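You operate a simulated robot arm through the tools that you are given. There is no shell and no other tool. Be economical: measure what you need, move in short steps, check, and stop when the job is done.

The job below is to be done with a simulated robot arm. You get a single attempt, and the scene is never put back.

TASK
Measure the socket's depth and stand the matching spacer on the post.
Fine: free the depth lock lever, push the rod down till it stops; afterwards lift the rod and lock it up.

Only the result counts: the job must be done as asked and must still hold three seconds after the hand-in. Knocking over, shifting, dropping, spilling or breaking anything else fails it.

THE ROBOT
A 6-joint arm with a two-finger parallel gripper, fixed in place. Base frame: the origin is at the foot of the arm, x ahead of it, y to its left, z up; the work surface is at about z = 88. Readings come in cm, rad, newtons and seconds.
With the tool pointing down near the work surface it reaches from about 26 to 66 cm from the base axis. Its first joint turns from -1.152 to 1.152 rad. Payload 2.9 kg.
The tool frame sits at the grasp point between the pads (the TCP): z along the fingers, y along the line on which they close. The tips reach 3 cm beyond it. The gripper opens to 11 cm. The fingers are 2 cm wide and 1 cm thick; the gripper's body (4.8 by 11.2 cm) begins 5.5 cm behind the TCP.
Orientation is told as [roll, pitch, yaw] about the base's x, y, z axes, in that order, counted from this pose: with the fingers straight down and closing along the base's y, the tool's x points along the base's -x, its y along +y and its z along -z.

THE INTERFACE
- The arm moves only by the tool arm_command. Its arguments are lists of equal length, an entry for each row: "rot": the turn, a rotation vector about the tool's x, y, z in units of 120 degrees (1.0 is 120 degrees), a list of three; "linear": the shift along the tool's x, y, z in units of 100 mm (1.0 is 100 mm), a list of three; "claw": the gripper command, from -1 (shut) to 1 (fully open), values between in proportion. In form: {"rot": [[wx, wy, wz], ...], "linear": [[tx, ty, tz], ...], "claw": [claw, ...]}. A call has 1 to 20 rows; each row is the pose to reach, as a shift and turn from the pose commanded when the call began, along the tool's axes at that moment. A call with a number of a shift or a turn outside -1 to 1 is refused whole. Each row takes 0.2 s and may step no farther than 5 cm and 0.15 rad from the row before; otherwise, or with a gripper value out of range, the whole call is refused. A pose out of reach is approached as far as the arm can. The call stops where the force on the tool passes 40 N (or 10 N more than at its start, if that is more) or the arm is blocked; 0.2 s more then pass. Each finger travels about 10.8 cm/s and halts on what it meets, pressing with about 45 N; the grip force reading is that of the motor and also rises with nothing between the fingers. The clock runs only during rows and for 0.2 s after the last one: add rows that repeat a pose to give the fingers time. The reply holds the time, the measured pose of the TCP, the force on the tool along the base axes, the opening and the grip force, in the units named above and with some noise.
- Cameras (640 x 400 px; columns grow to the right, rows downward): "scene" is fixed at [7.07, 42.19, 140.82]; the picture's right is [-0.83, -0.56, 0.00], its down [-0.19, 0.28, -0.94] and it looks along [0.53, -0.78, -0.34] (base axes); focal length 265 px, centre (320, 200). "wrist" rides on the gripper at [7.2, 1.7, -10.3] in the tool frame; the picture's right is [-0.23, 0.97, 0.00], its down [-0.76, -0.18, -0.62] and it looks along [-0.61, -0.14, 0.78] (tool axes); focal length 222 px, centre (320, 200). There is no depth. A picture from a camera that has moved, and an enlarged one, comes with that camera's place and axes in the base frame and with its lens.
- camera(camera): a new picture of that camera. The clock stands still meanwhile.
- enlarge(camera, box): a new picture of the part [left, top, right, bottom] of that camera's present view, enlarged. The clock stands still meanwhile.
- finish_job(): hands the job in; it is judged then, once.

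Go step by step. Nothing tells you positions but the pictures and the camera data: compare them with the known pose of the tool, close in by small moves and look again before you grip or let go. The budget is 120 turns and 84 pictures, counting those below and the enlarged ones. Unless the task says otherwise, let go and move clear before handing in, and close with one line.

The tools are called after "Request:" by a JSON object that holds its "fn" and its "kwargs". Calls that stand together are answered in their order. arm_command: Moves the arm, as the interface text tells. Its arguments: {"type":"object","properties":{"rot":{"type":"array"},"linear":{"type":"array"},"claw":{"type":"array"}},"required":["rot","linear","claw"]} The other tools are called the same way: camera (camera) takes a picture; enlarge (camera, box) takes an enlarged picture of a part of a camera's view; finish_job () hands the job in.

At the start:

```text
clock: 0.0
tool_pos: [36.86, -11.83, 129.42]
tcp_rot: [0.0, -0.001, 0.0]
force: [0.4, -0.2, 0.3]
opening: 10.99
grip_force: 0.1
```

scene: 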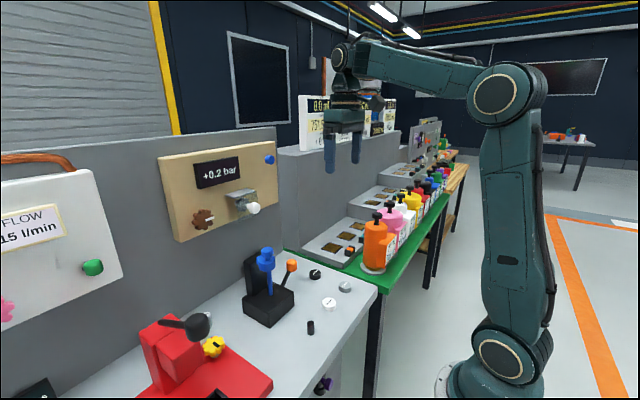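
wrist: 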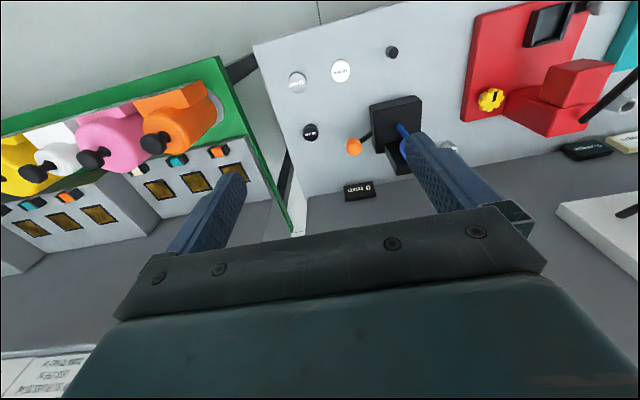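

I see a black gauge block with a blue rod and an orange lever, and several small round spacers on the grey table. I'll enlarge both views to identify them.

Request:
{"fn": "enlarge", "kwargs": {"camera": "scene", "box": [220, 230, 380, 350]}}

Request:
{"fn": "enlarge", "kwargs": {"camera": "wrist", "box": [260, 20, 500, 210]}}

```text
3.33 times, centred on (300, 290) of scene
camera zoom: at [7.07, 42.19, 140.82], right [-0.83, -0.56, 0.0], down [-0.19, 0.28, -0.94], along [0.53, -0.78, -0.34], focal length 883 px, centre (387, -100)
```

zoom: 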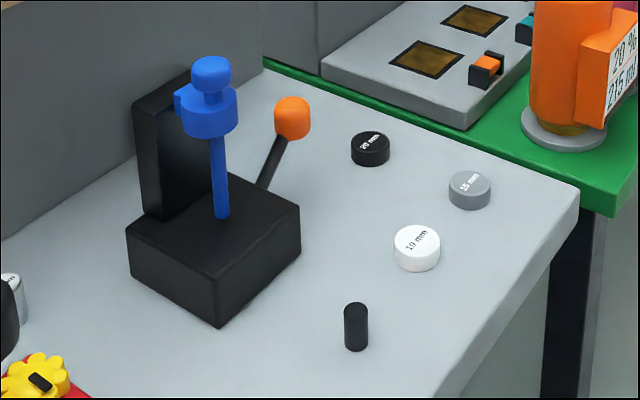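

```text
2.11 times, centred on (380, 115) of wrist
camera zoom: at [29.57, -10.22, 139.93], right [0.23, 0.97, 0.0], down [0.76, -0.18, 0.62], along [0.61, -0.14, -0.78], focal length 468 px, centre (194, 379)
```

zoom: 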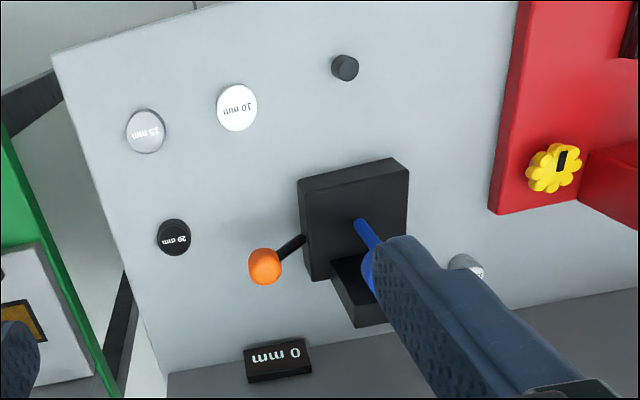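

The block (gauge) is at about x 47–56, y −3–6, with the rod at about (51.5, 1), its knob top at z≈106, and the lever ball at about (51, −8, 97). The post is at about (37, 2). I'll move in to look closer.

Request:
{"fn": "arm_command", "kwargs": {"rot": [[0, 0, 0], [0, 0, 0], [0, 0, 0], [0, 0, 0]], "linear": [[0, 0.3, 0.3], [0, 0.6, 0.6], [0, 0.9, 0.9], [0, 1, 1]], "claw": [1, 1, 1, 1]}}

Request:
{"fn": "camera", "kwargs": {"camera": "wrist"}}

Request:
{"fn": "camera", "kwargs": {"camera": "scene"}}

```text
clock: 1.0
tool_pos: [37.0, -1.8, 119.39]
tcp_rot: [0.0, -0.001, -0.001]
force: [-0.5, 0.5, -0.6]
opening: 10.99
grip_force: 0.1
```

```text
79 pictures are left
camera wrist: at [29.65, -0.12, 129.86], right [0.23, 0.97, 0.0], down [0.76, -0.18, 0.62], along [0.61, -0.14, -0.78], focal length 222 px, centre (320, 200)
```

wrist: 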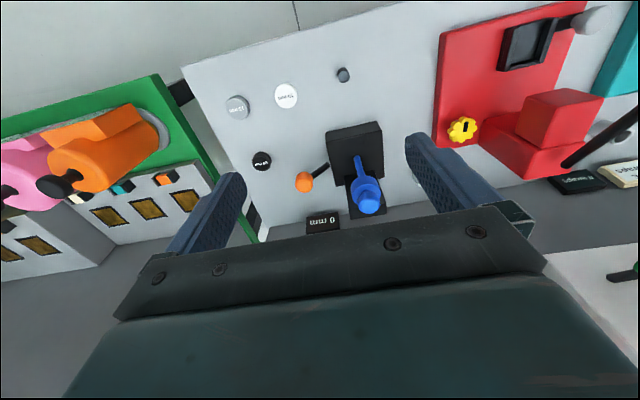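

```text
78 pictures are left
```

scene: 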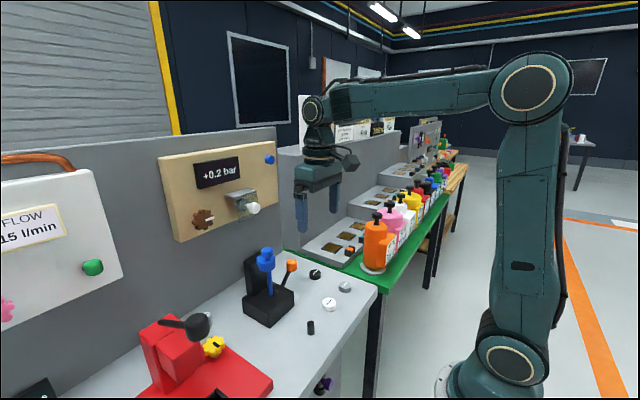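

Request:
{"fn": "enlarge", "kwargs": {"camera": "wrist", "box": [220, 50, 440, 240]}}

```text
2.11 times, centred on (330, 145) of wrist
camera zoom: at [29.65, -0.12, 129.86], right [0.23, 0.97, 0.0], down [0.76, -0.18, 0.62], along [0.61, -0.14, -0.78], focal length 468 px, centre (299, 316)
```

zoom: 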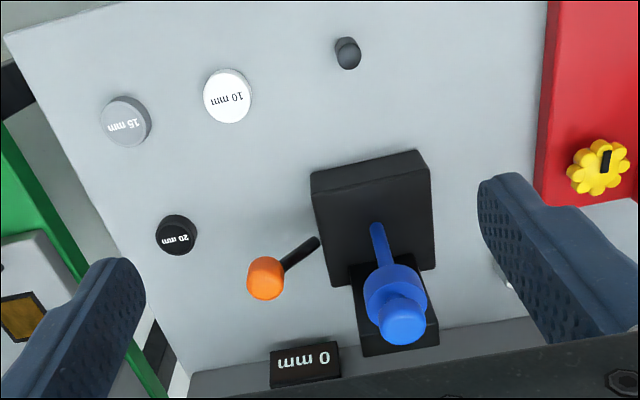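

Request:
{"fn": "enlarge", "kwargs": {"camera": "scene", "box": [240, 240, 310, 330]}}

Request:
{"fn": "arm_command", "kwargs": {"rot": [[0, 0, 0], [0, 0, 0], [0, 0, 0], [0, 0, 0]], "linear": [[0, -0.4, 0.2], [0, -0.8, 0.4], [0, -1, 0.8], [0, -1, 1]], "claw": [1, 1, 1, 1]}}

Request:
{"fn": "camera", "kwargs": {"camera": "wrist"}}

```text
4.44 times, centred on (275, 285) of scene
camera zoom: at [7.07, 42.19, 140.82], right [-0.83, -0.56, 0.0], down [-0.19, 0.28, -0.94], along [0.53, -0.78, -0.34], focal length 1177 px, centre (520, -178)
```

zoom: 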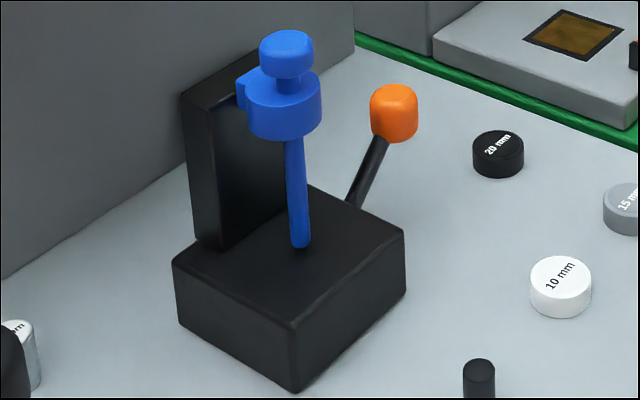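

```text
clock: 2.0
tool_pos: [36.87, -11.99, 109.5]
tcp_rot: [0.0, 0.0, 0.001]
force: [0.6, -0.2, 0.2]
opening: 10.94
grip_force: 0.2
```

```text
75 pictures are left
camera wrist: at [29.55, -10.23, 119.99], right [0.23, 0.97, 0.0], down [0.76, -0.18, 0.62], along [0.61, -0.14, -0.78], focal length 222 px, centre (320, 200)
```

wrist: 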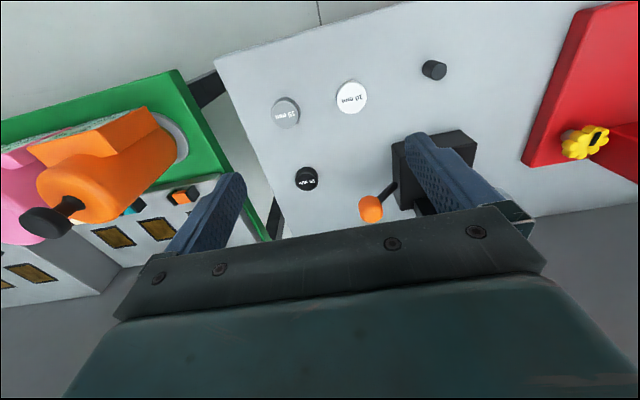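

Request:
{"fn": "enlarge", "kwargs": {"camera": "wrist", "box": [340, 110, 480, 230]}}

Request:
{"fn": "arm_command", "kwargs": {"rot": [[0, 0, 0], [0, 0, 0], [0, 0, 0]], "linear": [[0, -0.4, 0.2], [0.2, -0.8, 0.4], [0.2, -0.8, 0.4]], "claw": [1, 1, 1]}}

Request:
{"fn": "enlarge", "kwargs": {"camera": "wrist", "box": [300, 40, 560, 220]}}

```text
3.33 times, centred on (410, 170) of wrist
camera zoom: at [29.55, -10.23, 119.99], right [0.23, 0.97, 0.0], down [0.76, -0.18, 0.62], along [0.61, -0.14, -0.78], focal length 740 px, centre (20, 300)
```

zoom: 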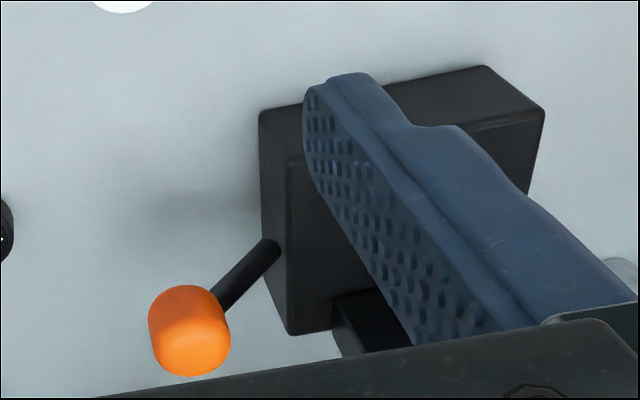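

```text
clock: 2.8
tool_pos: [34.73, -20.1, 105.48]
tcp_rot: [-0.001, -0.002, 0.002]
force: [-0.2, -0.2, 0.0]
opening: 10.99
grip_force: 0.0
```

```text
2.22 times, centred on (430, 130) of wrist
camera zoom: at [27.47, -18.43, 115.92], right [0.23, 0.97, 0.0], down [0.76, -0.18, 0.62], along [0.61, -0.14, -0.78], focal length 494 px, centre (76, 356)
```

zoom: 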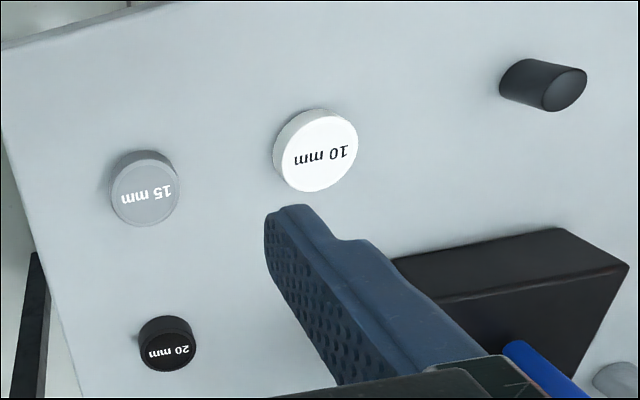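

The lever rises outward (−y) from the block's side, so it probably swings about an axis parallel to x. I'll turn the gripper 90° so its body clears the rod and the camera looks along +y, then look at the lever.

Request:
{"fn": "arm_command", "kwargs": {"rot": [[0, 0, -0.07], [0, 0, -0.14], [0, 0, -0.21], [0, 0, -0.28], [0, 0, -0.35], [0, 0, -0.42], [0, 0, -0.49], [0, 0, -0.56], [0, 0, -0.63], [0, 0, -0.7], [0, 0, -0.75], [0, 0, -0.75]], "linear": [[0, 0, -0.2], [0, 0, -0.4], [-0.1, 0, -0.4], [-0.2, 0, -0.4], [-0.3, 0, -0.4], [-0.4, 0, -0.4], [-0.5, 0, -0.4], [-0.6, 0, -0.4], [-0.7, 0.1, -0.4], [-0.85, 0.2, -0.4], [-1, 0.2, -0.4], [-1, 0.2, -0.4]], "claw": [1, 1, 1, 1, 1, 1, 1, 1, 1, 1, 1, 1]}}

Request:
{"fn": "camera", "kwargs": {"camera": "wrist"}}

```text
clock: 5.4
tool_pos: [44.86, -18.08, 109.46]
tcp_rot: [0.0, 0.001, 1.574]
force: [1.3, 0.7, 0.5]
opening: 11.01
grip_force: 0.0
```

```text
72 pictures are left
camera wrist: at [43.11, -25.25, 119.83], right [-0.97, 0.22, 0.0], down [0.18, 0.76, 0.62], along [0.14, 0.61, -0.78], focal length 222 px, centre (320, 200)
```

wrist: 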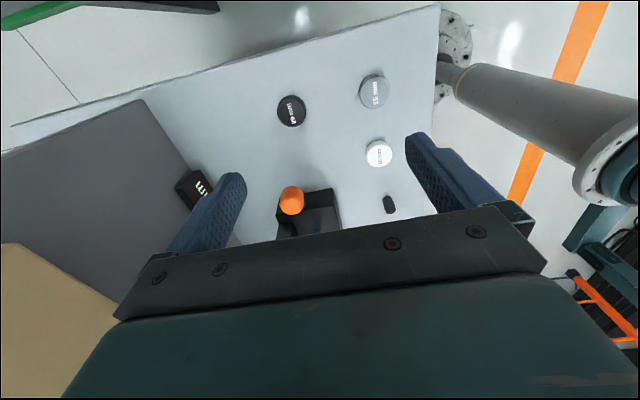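

Request:
{"fn": "arm_command", "kwargs": {"rot": [[0, 0, 0], [0, 0, 0], [0, 0, 0], [0, 0, 0], [0, 0, 0]], "linear": [[-0.3, -0.2, 0], [-0.6, -0.4, 0.1], [-0.9, -0.62, 0.2], [-0.99, -0.62, 0.45], [-0.99, -0.62, 0.55]], "claw": [-1, -1, -1, -1, -1]}}

Request:
{"fn": "camera", "kwargs": {"camera": "wrist"}}

Request:
{"fn": "enlarge", "kwargs": {"camera": "scene", "box": [220, 190, 360, 310]}}

```text
clock: 6.6
tool_pos: [51.12, -7.95, 103.93]
tcp_rot: [0.001, -0.001, 1.571]
force: [0.1, 0.5, 1.0]
opening: 0.0
grip_force: 38.1
```

```text
71 pictures are left
camera wrist: at [49.29, -15.22, 114.38], right [-0.97, 0.23, 0.0], down [0.18, 0.76, 0.62], along [0.14, 0.61, -0.78], focal length 222 px, centre (320, 200)
```

wrist: 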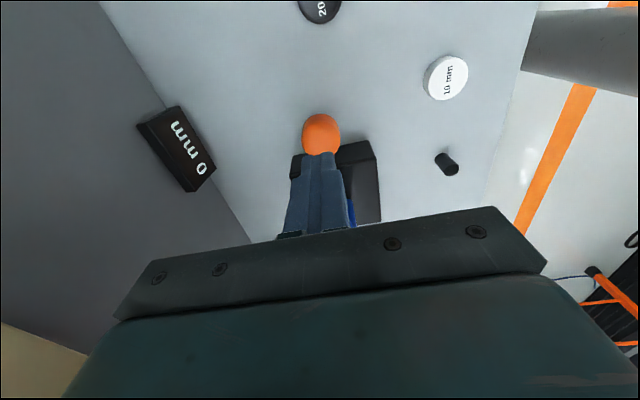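

```text
3.33 times, centred on (290, 250) of scene
camera zoom: at [7.07, 42.19, 140.82], right [-0.83, -0.56, 0.0], down [-0.19, 0.28, -0.94], along [0.53, -0.78, -0.34], focal length 883 px, centre (420, 33)
```

zoom: 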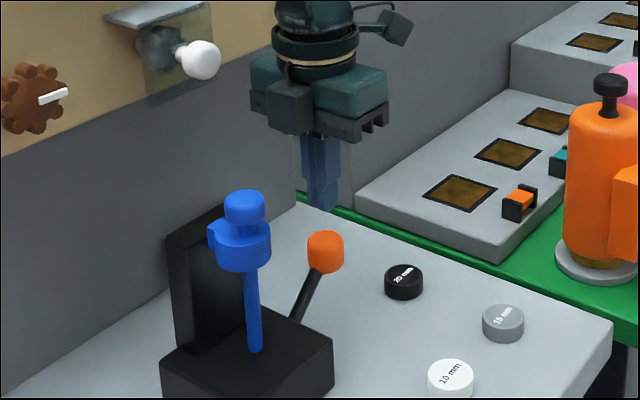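

The fingertips are just above the lever ball. I'll press it down gently.

Request:
{"fn": "arm_command", "kwargs": {"rot": [[0, 0, 0], [0, 0, 0], [0, 0, 0], [0, 0, 0], [0, 0, 0], [0, 0, 0]], "linear": [[0, 0, 0.07], [0, 0, 0.14], [0, 0, 0.21], [0, 0, 0.28], [0, 0, 0.35], [0, 0, 0.4]], "claw": [-1, -1, -1, -1, -1, -1]}}

Request:
{"fn": "camera", "kwargs": {"camera": "wrist"}}

Request:
{"fn": "enlarge", "kwargs": {"camera": "scene", "box": [220, 190, 360, 310]}}

```text
clock: 8.0
tool_pos: [51.06, -7.83, 99.88]
tcp_rot: [0.001, 0.0, 1.573]
force: [-0.4, -0.5, 0.8]
opening: 0.01
grip_force: 37.6
```

```text
69 pictures are left
camera wrist: at [49.38, -15.13, 110.35], right [-0.97, 0.22, 0.0], down [0.18, 0.76, 0.62], along [0.14, 0.61, -0.78], focal length 222 px, centre (320, 200)
```

wrist: 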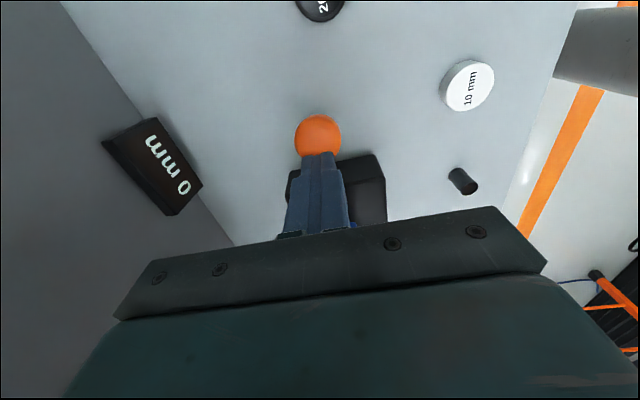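

```text
3.33 times, centred on (290, 250) of scene
camera zoom: at [7.07, 42.18, 140.82], right [-0.83, -0.56, 0.0], down [-0.19, 0.28, -0.94], along [0.53, -0.78, -0.34], focal length 883 px, centre (420, 33)
```

zoom: 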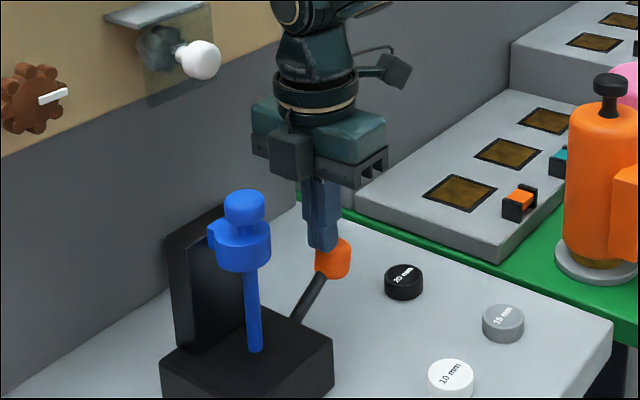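

It yields easily, swinging outward and down. I'll continue along the arc.

Request:
{"fn": "arm_command", "kwargs": {"rot": [[0, 0, 0], [0, 0, 0], [0, 0, 0], [0, 0, 0], [0, 0, 0], [0, 0, 0], [0, 0, 0], [0, 0, 0]], "linear": [[0.03, 0, 0.07], [0.06, 0, 0.14], [0.09, 0, 0.21], [0.11, 0, 0.28], [0.13, 0, 0.35], [0.14, 0, 0.42], [0.15, 0, 0.5], [0.15, 0, 0.57]], "claw": [-1, -1, -1, -1, -1, -1, -1, -1]}}

Request:
{"fn": "camera", "kwargs": {"camera": "wrist"}}

Request:
{"fn": "enlarge", "kwargs": {"camera": "scene", "box": [220, 190, 360, 310]}}

```text
clock: 9.4
tool_pos: [51.19, -9.33, 96.65]
tcp_rot: [-0.006, 0.002, 1.572]
force: [-4.3, 1.2, 7.1]
opening: 0.01
grip_force: 37.7
stopped in row 6: the force on the tool passed its limit (the readings are from after the stop); the commanded pose is now the measured one
```

```text
67 pictures are left
camera wrist: at [49.35, -16.57, 107.03], right [-0.97, 0.22, -0.01], down [0.17, 0.76, 0.62], along [0.15, 0.61, -0.78], focal length 222 px, centre (320, 200)
```

wrist: 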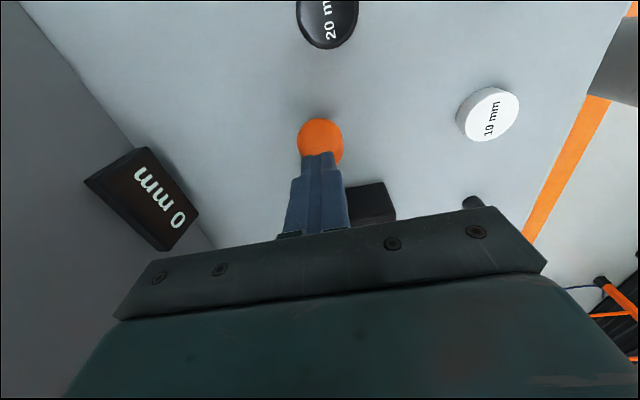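

```text
3.33 times, centred on (290, 250) of scene
camera zoom: at [7.05, 42.19, 140.82], right [-0.83, -0.56, 0.0], down [-0.19, 0.28, -0.94], along [0.53, -0.78, -0.34], focal length 883 px, centre (420, 33)
```

zoom: 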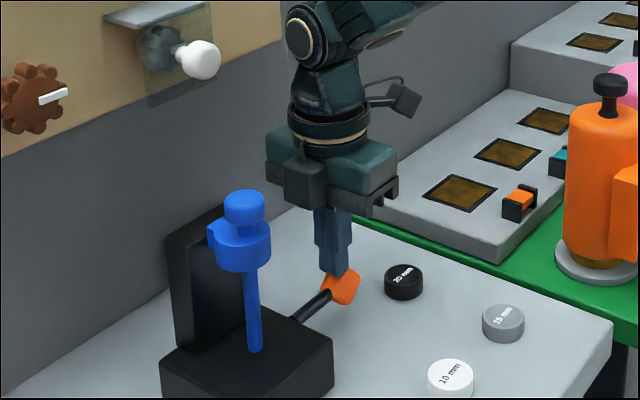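

The lever hit its end stop. I'll rise and check the lever, then go above the rod.

Request:
{"fn": "arm_command", "kwargs": {"rot": [[0, 0, 0], [0, 0, 0], [0, 0, 0], [0, 0, 0], [0, 0, 0]], "linear": [[0, 0, -0.25], [0, 0, -0.5], [0, 0, -0.75], [0, 0, -1], [0, 0, -1]], "claw": [-1, -1, -1, -1, -1]}}

Request:
{"fn": "arm_command", "kwargs": {"rot": [[0, 0, 0], [0, 0, 0], [0, 0, 0], [0, 0, 0], [0, 0, 0]], "linear": [[0, 0, -0.3], [0, 0, -0.7], [-0.4, -0.0, -0.7], [-0.8, -0.03, -0.7], [-1, -0.03, -0.7]], "claw": [-1, -1, -1, -1, -1]}}

Request:
{"fn": "camera", "kwargs": {"camera": "wrist"}}

Request:
{"fn": "enlarge", "kwargs": {"camera": "scene", "box": [220, 190, 360, 310]}}

```text
clock: 10.6
tool_pos: [50.94, -9.14, 106.43]
tcp_rot: [-0.006, 0.0, 1.572]
force: [0.0, 0.7, -0.1]
opening: 0.0
grip_force: 37.4
```

```text
clock: 11.8
tool_pos: [51.31, 0.51, 113.48]
tcp_rot: [-0.005, -0.001, 1.573]
force: [0.4, 1.2, 0.4]
opening: 0.0
grip_force: 37.9
```

```text
65 pictures are left
camera wrist: at [49.48, -6.75, 123.86], right [-0.97, 0.23, -0.01], down [0.17, 0.76, 0.62], along [0.14, 0.61, -0.78], focal length 222 px, centre (320, 200)
```

wrist: 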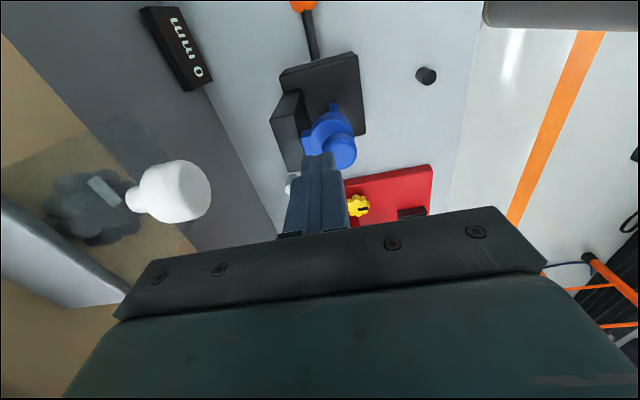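

```text
3.33 times, centred on (290, 250) of scene
camera zoom: at [7.07, 42.19, 140.82], right [-0.83, -0.56, 0.0], down [-0.19, 0.28, -0.94], along [0.53, -0.78, -0.34], focal length 883 px, centre (420, 33)
```

zoom: 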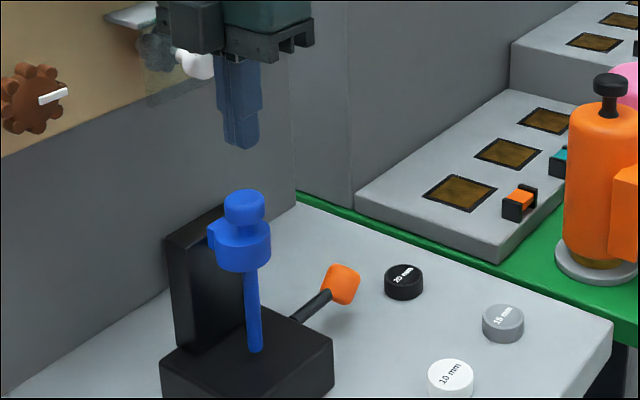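

The lever stays free. A white valve knob sits behind at about (57.8, −1.7, 115), too close to the gripper body in this orientation, so I'll turn back to yaw 0 while pulling away, and refine the rod's position.

Request:
{"fn": "enlarge", "kwargs": {"camera": "wrist", "box": [260, 40, 400, 180]}}

Request:
{"fn": "arm_command", "kwargs": {"rot": [[0, 0, 0], [0, 0, 0], [0, 0, 0.07], [0, 0, 0.14], [0, 0, 0.21], [0, 0, 0.28], [0, 0, 0.35], [0, 0, 0.42], [0, 0, 0.49], [0, 0, 0.56], [0, 0, 0.63], [0, 0, 0.7], [0, 0, 0.75], [0, 0, 0.75]], "linear": [[0, 0.3, 0], [0, 0.6, -0.2], [0, 0.8, -0.2], [0, 0.8, -0.2], [0, 0.8, -0.2], [0, 0.8, -0.2], [0, 0.8, -0.2], [0, 0.8, -0.2], [0, 0.8, -0.2], [0, 0.8, -0.2], [0, 0.8, -0.2], [0, 0.8, -0.2], [0, 0.8, -0.2], [0, 0.8, -0.2]], "claw": [-1, -1, -1, -1, -1, -1, -1, -1, -1, -1, -1, -1, -1, -1]}}

Request:
{"fn": "enlarge", "kwargs": {"camera": "wrist", "box": [200, 40, 440, 240]}}

```text
2.86 times, centred on (330, 110) of wrist
camera zoom: at [49.48, -6.75, 123.86], right [-0.97, 0.23, -0.01], down [0.17, 0.76, 0.62], along [0.14, 0.61, -0.78], focal length 635 px, centre (291, 457)
```

zoom: 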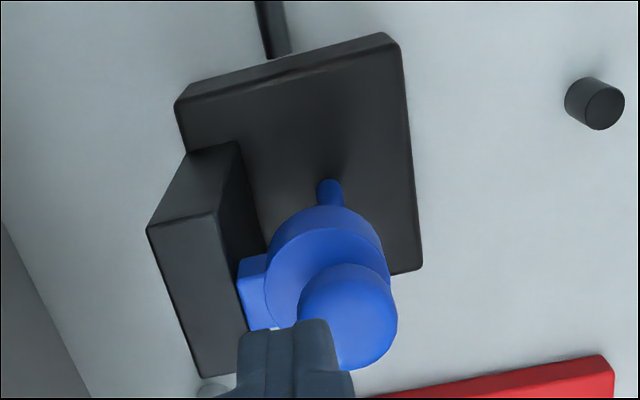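

```text
clock: 14.8
tool_pos: [43.46, 0.73, 115.32]
tcp_rot: [0.0, -0.005, 0.0]
force: [0.2, 0.0, 0.0]
opening: 0.0
grip_force: 38.0
```

```text
2.00 times, centred on (320, 140) of wrist
camera zoom: at [35.99, 2.37, 125.79], right [0.23, 0.97, 0.0], down [0.76, -0.18, 0.63], along [0.61, -0.14, -0.78], focal length 444 px, centre (320, 320)
```

zoom: 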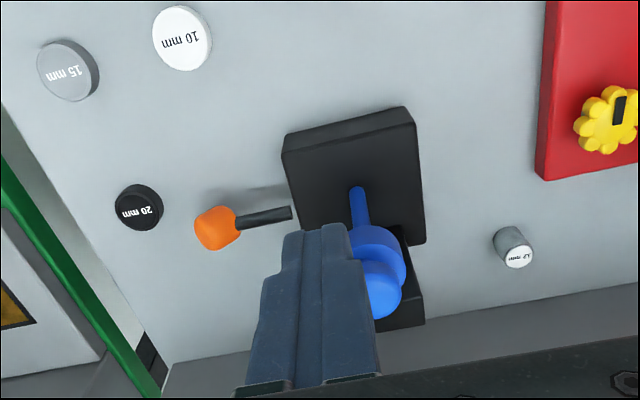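

The rod axis is at about (49.9, 2.2). I'll align the closed fingers over it.

Request:
{"fn": "arm_command", "kwargs": {"rot": [[0, 0, 0], [0, 0, 0], [0, 0, 0], [0, 0, 0]], "linear": [[-0.3, 0.15, 0], [-0.645, 0.15, 0.1], [-0.645, 0.15, 0.35], [-0.645, 0.15, 0.4]], "claw": [-1, -1, -1, -1]}}

Request:
{"fn": "enlarge", "kwargs": {"camera": "wrist", "box": [200, 40, 440, 240]}}

Request:
{"fn": "enlarge", "kwargs": {"camera": "scene", "box": [220, 190, 360, 310]}}

```text
clock: 15.8
tool_pos: [49.63, 2.11, 111.5]
tcp_rot: [0.0, -0.006, 0.0]
force: [-0.7, -1.1, 0.3]
opening: 0.0
grip_force: 37.8
```

```text
2.00 times, centred on (320, 140) of wrist
camera zoom: at [42.34, 3.74, 121.83], right [0.23, 0.97, 0.0], down [0.76, -0.18, 0.63], along [0.61, -0.14, -0.78], focal length 444 px, centre (320, 320)
```

zoom: 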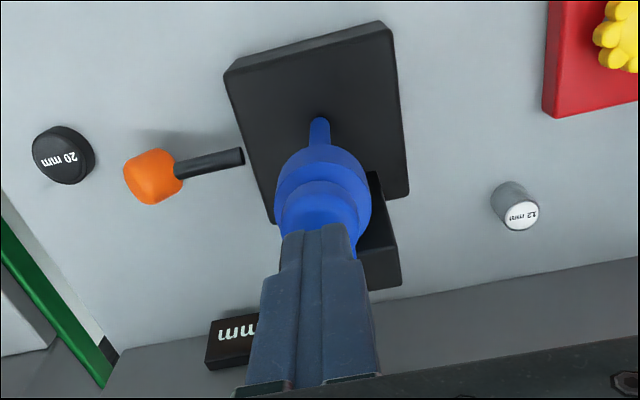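

```text
3.33 times, centred on (290, 250) of scene
camera zoom: at [7.07, 42.19, 140.82], right [-0.83, -0.56, 0.0], down [-0.19, 0.28, -0.94], along [0.53, -0.78, -0.34], focal length 883 px, centre (420, 33)
```

zoom: 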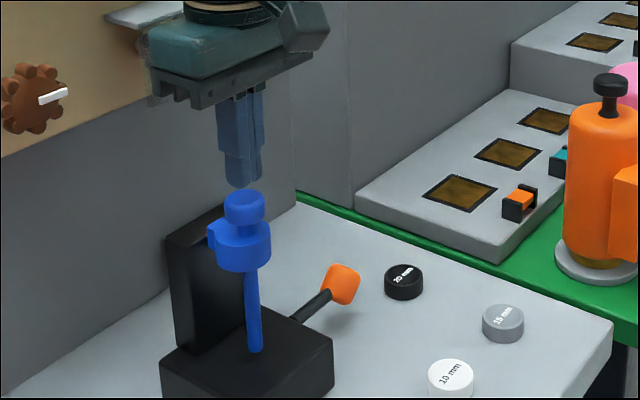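

Request:
{"fn": "arm_command", "kwargs": {"rot": [[0, 0, 0], [0, 0, 0], [0, 0, 0], [0, 0, 0], [0, 0, 0], [0, 0, 0], [0, 0, 0], [0, 0, 0], [0, 0, 0], [0, 0, 0], [0, 0, 0], [0, 0, 0]], "linear": [[0, 0, 0.05], [0, 0, 0.1], [0, 0, 0.14], [0, 0, 0.18], [0, 0, 0.22], [0, 0, 0.26], [0, 0, 0.3], [0, 0, 0.34], [0, 0, 0.38], [0, 0, 0.42], [0, 0, 0.46], [0, 0, 0.5]], "claw": [-1, -1, -1, -1, -1, -1, -1, -1, -1, -1, -1, -1]}}

Request:
{"fn": "camera", "kwargs": {"camera": "wrist"}}

Request:
{"fn": "enlarge", "kwargs": {"camera": "scene", "box": [220, 190, 360, 310]}}

```text
clock: 17.9
tool_pos: [49.86, 2.15, 108.2]
tcp_rot: [0.001, -0.015, 0.004]
force: [-4.3, -1.5, 7.6]
opening: 0.0
grip_force: 37.5
stopped in row 10: the force on the tool passed its limit (the readings are from after the stop); the commanded pose is now the measured one
```

```text
59 pictures are left
camera wrist: at [42.34, 3.81, 118.52], right [0.23, 0.97, 0.0], down [0.75, -0.18, 0.64], along [0.62, -0.14, -0.77], focal length 222 px, centre (320, 200)
```

wrist: 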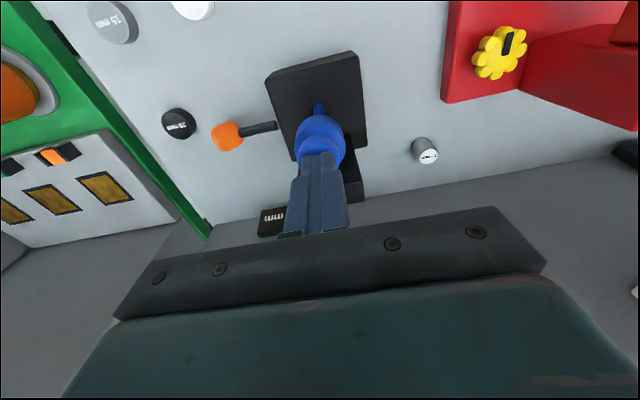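

```text
3.33 times, centred on (290, 250) of scene
camera zoom: at [7.04, 42.18, 140.82], right [-0.83, -0.56, 0.0], down [-0.19, 0.28, -0.94], along [0.53, -0.78, -0.34], focal length 883 px, centre (420, 33)
```

zoom: 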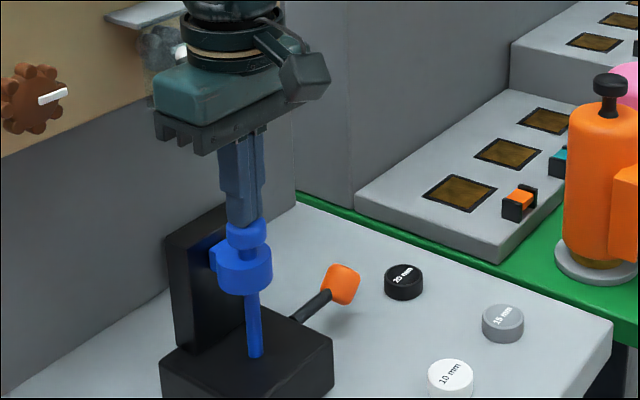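

The rod went down about 2 cm and then hit a stop. I'll back off and read the display.

Request:
{"fn": "arm_command", "kwargs": {"rot": [[0, 0, 0], [0, 0, 0], [0, 0, 0], [0, 0, 0]], "linear": [[0, 0, -0.3], [0, 0, -0.5], [0.4, 0, -0.6], [0.8, 0, -0.6]], "claw": [-1, -1, -1, -1]}}

Request:
{"fn": "enlarge", "kwargs": {"camera": "wrist", "box": [200, 40, 440, 240]}}

Request:
{"fn": "enlarge", "kwargs": {"camera": "scene", "box": [220, 190, 360, 310]}}

```text
clock: 18.9
tool_pos: [41.63, 2.17, 113.9]
tcp_rot: [0.001, -0.016, 0.002]
force: [-0.1, 0.0, -0.8]
opening: 0.0
grip_force: 37.6
```

```text
2.00 times, centred on (320, 140) of wrist
camera zoom: at [34.17, 3.86, 124.32], right [0.22, 0.97, 0.0], down [0.75, -0.18, 0.63], along [0.62, -0.14, -0.77], focal length 444 px, centre (320, 320)
```

zoom: 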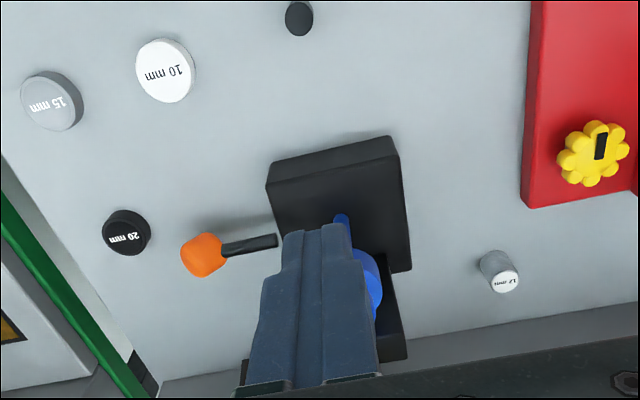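

```text
3.33 times, centred on (290, 250) of scene
camera zoom: at [7.07, 42.19, 140.82], right [-0.83, -0.56, 0.0], down [-0.19, 0.28, -0.94], along [0.53, -0.78, -0.34], focal length 883 px, centre (420, 33)
```

zoom: 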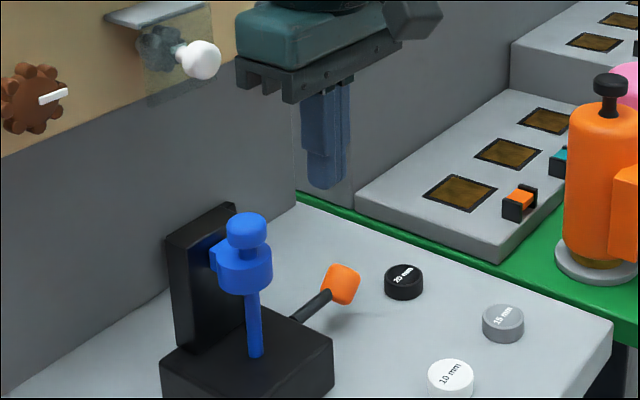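

Request:
{"fn": "arm_command", "kwargs": {"rot": [[0, 0, 0], [0, 0, 0], [0, 0, 0]], "linear": [[0, -0.35, -0.3], [0, -0.75, -0.6], [0, -1, -0.6]], "claw": [-1, -1, -1]}}

Request:
{"fn": "enlarge", "kwargs": {"camera": "wrist", "box": [220, 60, 480, 250]}}

```text
clock: 19.7
tool_pos: [41.78, -8.18, 119.86]
tcp_rot: [-0.001, -0.015, 0.0]
force: [0.0, -0.8, -0.2]
opening: 0.01
grip_force: 37.4
```

```text
2.11 times, centred on (350, 155) of wrist
camera zoom: at [34.26, -6.52, 130.22], right [0.22, 0.97, 0.0], down [0.75, -0.18, 0.63], along [0.62, -0.14, -0.77], focal length 468 px, centre (257, 295)
```

zoom: 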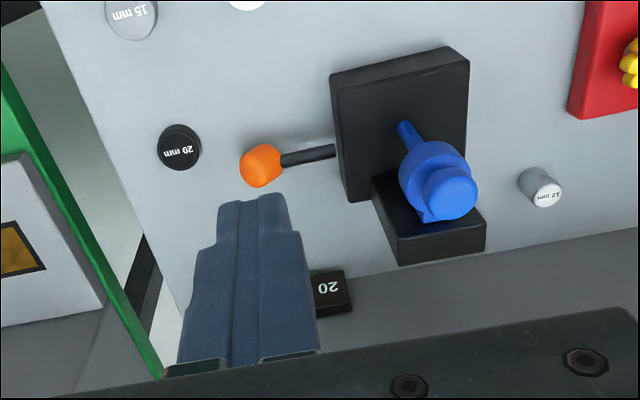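

Request:
{"fn": "arm_command", "kwargs": {"rot": [[0, 0, 0], [0, 0, 0]], "linear": [[0, -0.3, 0], [0, -0.6, 0]], "claw": [-1, -1]}}

Request:
{"fn": "enlarge", "kwargs": {"camera": "wrist", "box": [360, 120, 500, 220]}}

```text
clock: 20.3
tool_pos: [41.8, -14.0, 120.11]
tcp_rot: [0.001, -0.015, 0.003]
force: [-0.5, 0.3, -1.1]
opening: 0.0
grip_force: 37.8
```

```text
4.00 times, centred on (430, 170) of wrist
camera zoom: at [34.19, -12.35, 130.32], right [0.22, 0.97, 0.0], down [0.75, -0.18, 0.64], along [0.62, -0.14, -0.77], focal length 888 px, centre (-120, 320)
```

zoom: 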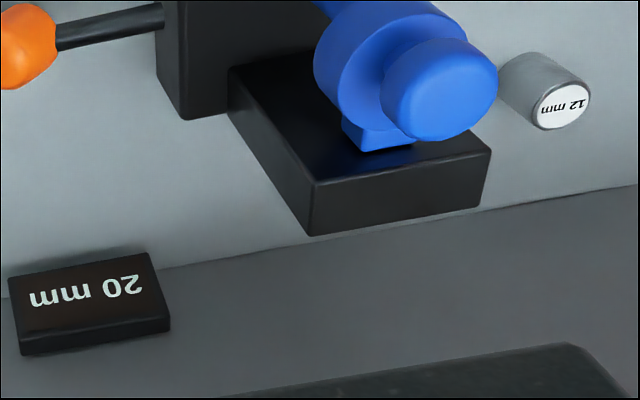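

The socket reads 20 mm. Next I'll lift the rod by its knob, which now has its top at about z 105.2.

Request:
{"fn": "arm_command", "kwargs": {"rot": [[0, 0.007, 0], [0, 0.007, 0], [0, 0.007, 0]], "linear": [[0, 0.35, 0], [0, 0.7, 0], [0, 1, 0]], "claw": [0, 0, 0]}}

Request:
{"fn": "arm_command", "kwargs": {"rot": [[0, 0, 0], [0, 0, 0], [0, 0, 0], [0, 0, 0], [0, 0, 0]], "linear": [[-0.2, 0.3, 0], [-0.4, 0.62, 0.2], [-0.81, 0.62, 0.5], [-0.81, 0.62, 0.9], [-0.81, 0.62, 0.9]], "claw": [0, 0, 0, 0, 0]}}

Request:
{"fn": "camera", "kwargs": {"camera": "wrist"}}

Request:
{"fn": "enlarge", "kwargs": {"camera": "scene", "box": [220, 190, 360, 310]}}

```text
clock: 21.1
tool_pos: [41.63, -3.79, 120.14]
tcp_rot: [-0.001, -0.002, 0.0]
force: [0.2, 0.6, 0.1]
opening: 5.5
grip_force: 0.0
```

```text
refused: row 3 steps farther than a row can; nothing moved
```

```text
53 pictures are left
camera wrist: at [34.26, -2.05, 130.49], right [0.23, 0.97, 0.0], down [0.76, -0.18, 0.62], along [0.61, -0.14, -0.78], focal length 222 px, centre (320, 200)
```

wrist: 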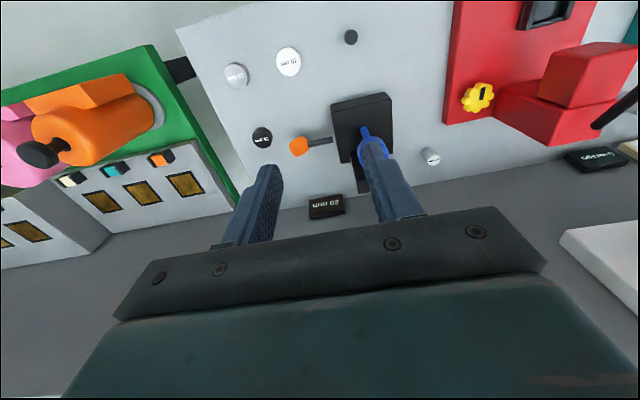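

```text
3.33 times, centred on (290, 250) of scene
camera zoom: at [7.07, 42.19, 140.82], right [-0.83, -0.56, 0.0], down [-0.19, 0.28, -0.94], along [0.53, -0.78, -0.34], focal length 883 px, centre (420, 33)
```

zoom: 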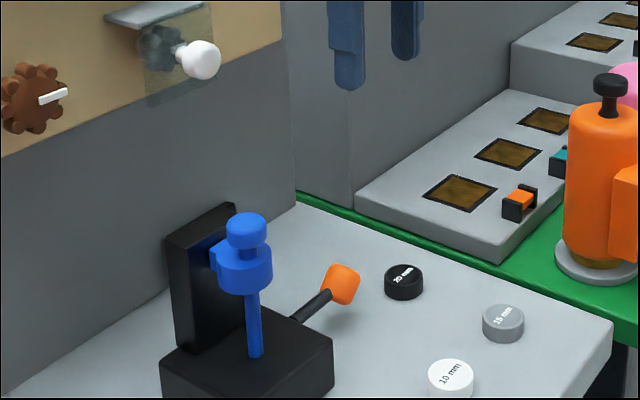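

Request:
{"fn": "arm_command", "kwargs": {"rot": [[0, 0, 0], [0, 0, 0], [0, 0, 0], [0, 0, 0], [0, 0, 0]], "linear": [[-0.25, 0.3, 0.1], [-0.5, 0.6, 0.3], [-0.82, 0.6, 0.5], [-0.82, 0.6, 0.85], [-0.82, 0.6, 0.95]], "claw": [0, 0, 0, 0, 0]}}

Request:
{"fn": "enlarge", "kwargs": {"camera": "wrist", "box": [200, 40, 440, 240]}}

Request:
{"fn": "enlarge", "kwargs": {"camera": "scene", "box": [220, 190, 360, 310]}}

```text
clock: 22.3
tool_pos: [49.84, 2.18, 110.44]
tcp_rot: [0.001, -0.001, 0.001]
force: [-0.3, 0.1, -0.5]
opening: 5.5
grip_force: 0.1
```

```text
2.00 times, centred on (320, 140) of wrist
camera zoom: at [42.52, 3.79, 120.88], right [0.23, 0.97, 0.0], down [0.76, -0.18, 0.62], along [0.61, -0.14, -0.78], focal length 444 px, centre (320, 320)
```

zoom: 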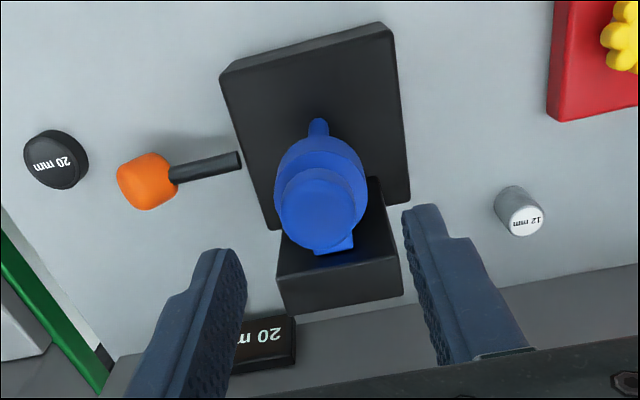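

```text
3.33 times, centred on (290, 250) of scene
camera zoom: at [7.07, 42.19, 140.82], right [-0.83, -0.56, 0.0], down [-0.19, 0.28, -0.94], along [0.53, -0.78, -0.34], focal length 883 px, centre (420, 33)
```

zoom: 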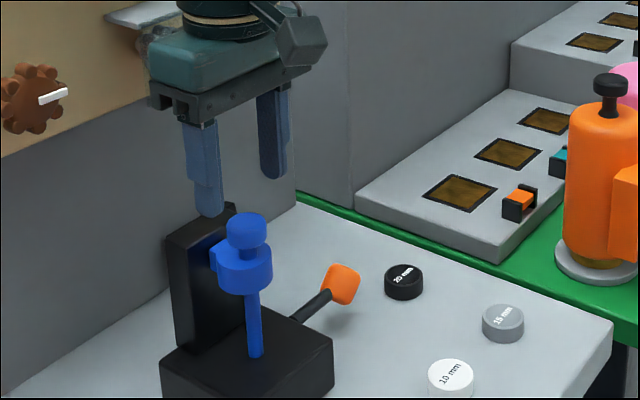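

Request:
{"fn": "arm_command", "kwargs": {"rot": [[0, 0, 0], [0, 0, 0], [0, 0, 0], [0, 0, 0], [0, 0, 0], [0, 0, 0], [0, 0, 0]], "linear": [[0, 0, 0.15], [0, 0, 0.3], [0, 0, 0.42], [0, 0, 0.42], [0, 0, 0.42], [0, 0, 0.42], [0, 0, 0.42]], "claw": [0, 0, 0, -1, -1, -1, -1]}}

Request:
{"fn": "enlarge", "kwargs": {"camera": "scene", "box": [220, 190, 360, 310]}}

```text
clock: 23.9
tool_pos: [49.93, 2.03, 106.34]
tcp_rot: [-0.001, 0.001, -0.001]
force: [-0.9, -21.7, -1.5]
opening: 2.89
grip_force: 44.5
```

```text
3.33 times, centred on (290, 250) of scene
camera zoom: at [7.07, 42.12, 140.84], right [-0.83, -0.56, 0.0], down [-0.19, 0.28, -0.94], along [0.53, -0.78, -0.34], focal length 883 px, centre (420, 33)
```

zoom: 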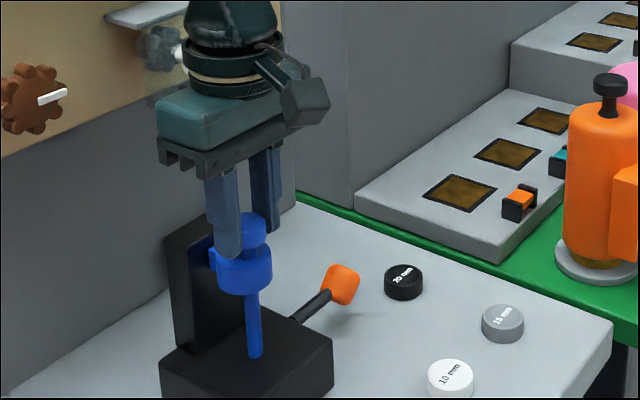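

Knob is gripped (2.89 cm). I'll lift slowly, easing the small y offset.

Request:
{"fn": "arm_command", "kwargs": {"rot": [[0, 0, 0], [0, 0, 0], [0, 0, 0], [0, 0, 0], [0, 0, 0], [0, 0, 0], [0, 0, 0]], "linear": [[0, -0.015, 0], [0, -0.015, -0.04], [0, -0.015, -0.08], [0, -0.015, -0.12], [0, -0.015, -0.16], [0, -0.015, -0.2], [0, -0.015, -0.22]], "claw": [-1, -1, -1, -1, -1, -1, -1]}}

Request:
{"fn": "enlarge", "kwargs": {"camera": "wrist", "box": [200, 40, 440, 240]}}

Request:
{"fn": "enlarge", "kwargs": {"camera": "scene", "box": [220, 190, 360, 310]}}

```text
clock: 25.5
tool_pos: [49.83, 1.97, 108.33]
tcp_rot: [0.001, 0.003, 0.002]
force: [-11.8, -5.5, -18.4]
opening: 2.89
grip_force: 45.0
```

```text
2.00 times, centred on (320, 140) of wrist
camera zoom: at [42.53, 3.67, 118.8], right [0.22, 0.97, 0.0], down [0.76, -0.17, 0.62], along [0.6, -0.14, -0.78], focal length 444 px, centre (320, 320)
```

zoom: 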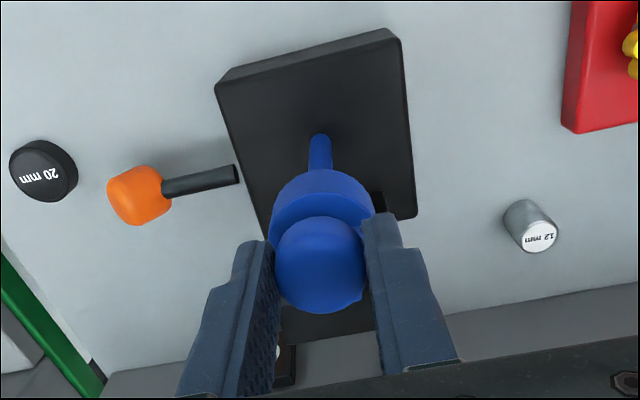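

```text
3.33 times, centred on (290, 250) of scene
camera zoom: at [7.06, 42.17, 140.82], right [-0.83, -0.56, 0.0], down [-0.19, 0.28, -0.94], along [0.53, -0.78, -0.34], focal length 883 px, centre (420, 33)
```

zoom: 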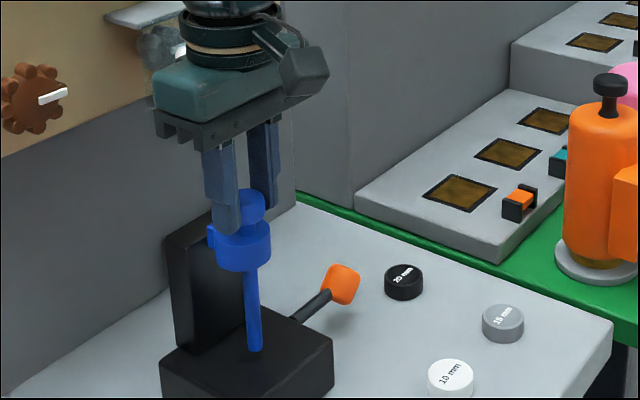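

The rod is at its upper stop (18 N resisting). I'll release and see whether it stays.

Request:
{"fn": "arm_command", "kwargs": {"rot": [[0, 0, 0], [0, 0, 0], [0, 0, 0], [0, 0, 0], [0, 0, 0]], "linear": [[0, 0, 0.02], [0, 0, 0.02], [0, 0, 0.02], [0, 0, -0.3], [0, 0, -0.6]], "claw": [-0.2, 0, 0, 0, 0]}}

Request:
{"fn": "enlarge", "kwargs": {"camera": "wrist", "box": [200, 40, 440, 240]}}

Request:
{"fn": "enlarge", "kwargs": {"camera": "scene", "box": [220, 190, 360, 310]}}

```text
clock: 26.7
tool_pos: [50.1, 2.13, 114.45]
tcp_rot: [-0.001, 0.002, 0.002]
force: [0.8, 0.7, -0.3]
opening: 5.5
grip_force: 0.1
```

```text
2.00 times, centred on (320, 140) of wrist
camera zoom: at [42.64, 3.84, 124.86], right [0.22, 0.97, 0.0], down [0.76, -0.18, 0.62], along [0.61, -0.14, -0.78], focal length 444 px, centre (320, 320)
```

zoom: 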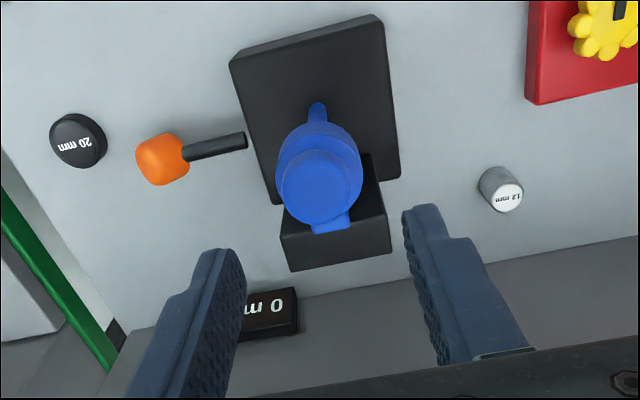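

```text
3.33 times, centred on (290, 250) of scene
camera zoom: at [7.07, 42.19, 140.82], right [-0.83, -0.56, 0.0], down [-0.19, 0.28, -0.94], along [0.53, -0.78, -0.34], focal length 883 px, centre (420, 33)
```

zoom: 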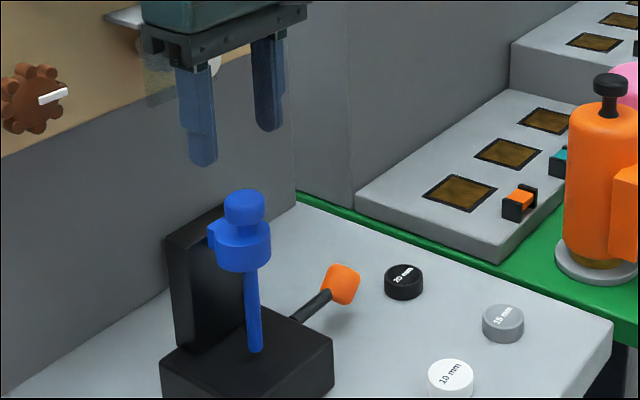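

Rod holds up and the display reads 0 mm. Now I'll turn the gripper to grip the lever ball across x and swing it back up.

Request:
{"fn": "arm_command", "kwargs": {"rot": [[0, 0, 0], [0, 0, 0], [0, 0, -0.07], [0, 0, -0.14], [0, 0, -0.21], [0, 0, -0.28], [0, 0, -0.35], [0, 0, -0.42], [0, 0, -0.49], [0, 0, -0.56], [0, 0, -0.63], [0, 0, -0.7], [0, 0, -0.75], [0, 0, -0.75]], "linear": [[0.3, -0.2, 0], [0.6, -0.4, 0], [0.6, -0.7, 0], [0.6, -1, 0], [0.6, -1, 0], [0.6, -1, 0], [0.6, -1, 0], [0.6, -1, 0], [0.6, -1, 0], [0.6, -1, 0], [0.6, -1, 0], [0.6, -1, 0], [0.6, -1, 0], [0.6, -1, 0]], "claw": [0, 0, 0, 0, 0, 0, 0, 0, 0, 0, 0, 0, 0, 0]}}

Request:
{"fn": "enlarge", "kwargs": {"camera": "wrist", "box": [200, 20, 440, 220]}}

```text
clock: 29.7
tool_pos: [43.84, -8.1, 114.38]
tcp_rot: [0.001, 0.0, 1.575]
force: [0.8, -0.4, -0.3]
opening: 5.48
grip_force: 0.1
```

```text
2.00 times, centred on (320, 120) of wrist
camera zoom: at [42.18, -15.28, 124.92], right [-0.97, 0.22, 0.0], down [0.17, 0.76, 0.62], along [0.14, 0.61, -0.78], focal length 444 px, centre (320, 360)
```

zoom: 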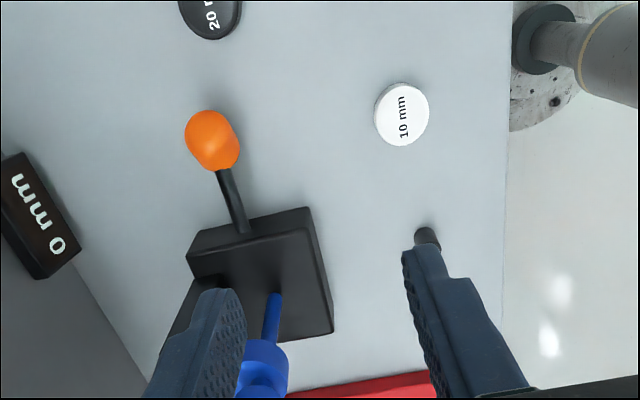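

Request:
{"fn": "arm_command", "kwargs": {"rot": [[0, 0, 0], [0, 0, 0], [0, 0, 0], [0, 0, 0], [0, 0, 0]], "linear": [[0.1, -0.35, 0], [0.2, -0.706, 0.2], [0.2, -0.706, 0.6], [0.2, -0.706, 1], [0.2, -0.706, 1]], "claw": [0, 0, 0, 0, 0]}}

Request:
{"fn": "enlarge", "kwargs": {"camera": "wrist", "box": [200, 40, 440, 240]}}

Request:
{"fn": "enlarge", "kwargs": {"camera": "scene", "box": [220, 190, 360, 310]}}

```text
clock: 30.9
tool_pos: [50.98, -9.94, 104.31]
tcp_rot: [-0.002, 0.001, 1.574]
force: [0.3, 0.1, 0.2]
opening: 5.52
grip_force: 0.1
```

```text
2.00 times, centred on (320, 140) of wrist
camera zoom: at [49.16, -17.19, 114.87], right [-0.97, 0.23, 0.0], down [0.18, 0.76, 0.62], along [0.14, 0.61, -0.78], focal length 444 px, centre (320, 320)
```

zoom: 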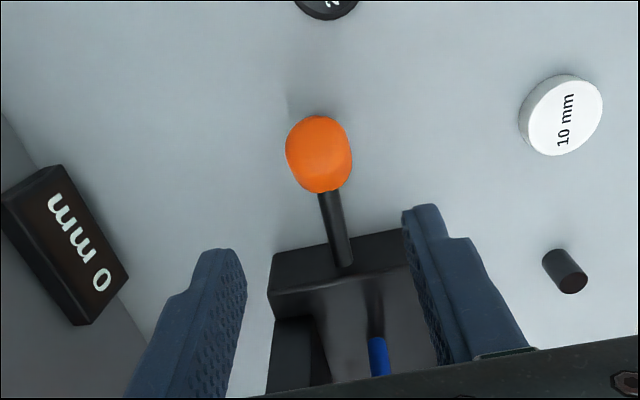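

```text
3.33 times, centred on (290, 250) of scene
camera zoom: at [7.07, 42.19, 140.82], right [-0.83, -0.56, 0.0], down [-0.19, 0.28, -0.94], along [0.53, -0.78, -0.34], focal length 883 px, centre (420, 33)
```

zoom: 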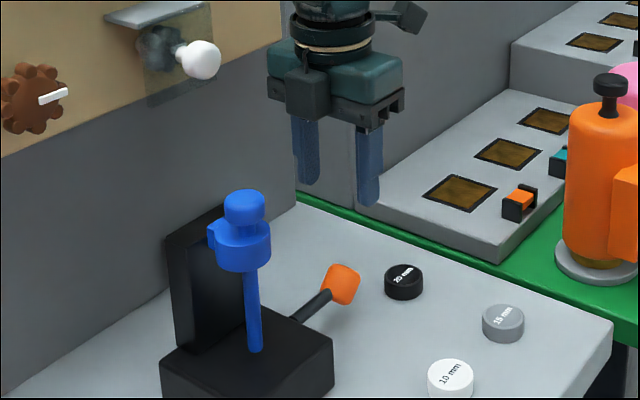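

Request:
{"fn": "arm_command", "kwargs": {"rot": [[0, 0, 0], [0, 0, 0], [0, 0, 0], [0, 0, 0], [0, 0, 0], [0, 0, 0], [0, 0, 0], [0, 0, 0]], "linear": [[0, 0.01, 0.3], [0, 0.01, 0.6], [0, 0.01, 0.85], [0, 0.01, 1], [0, 0.01, 1], [0, 0.01, 1], [0, 0.01, 1], [0, 0.01, 1]], "claw": [0, 0, 0, 0, -1, -1, -1, -1]}}

Request:
{"fn": "enlarge", "kwargs": {"camera": "wrist", "box": [200, 40, 440, 240]}}

```text
clock: 32.7
tool_pos: [51.0, -9.96, 94.59]
tcp_rot: [-0.006, 0.0, 1.575]
force: [19.4, 1.7, -8.4]
opening: 3.08
grip_force: 45.4
```

```text
2.00 times, centred on (320, 140) of wrist
camera zoom: at [49.18, -17.16, 104.97], right [-0.97, 0.22, 0.0], down [0.17, 0.76, 0.62], along [0.14, 0.61, -0.78], focal length 444 px, centre (320, 320)
```

zoom: 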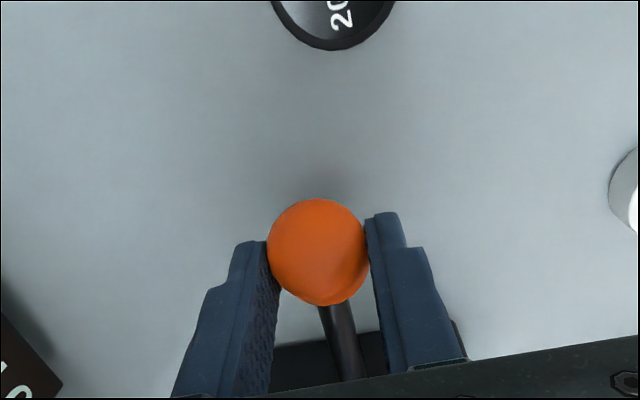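

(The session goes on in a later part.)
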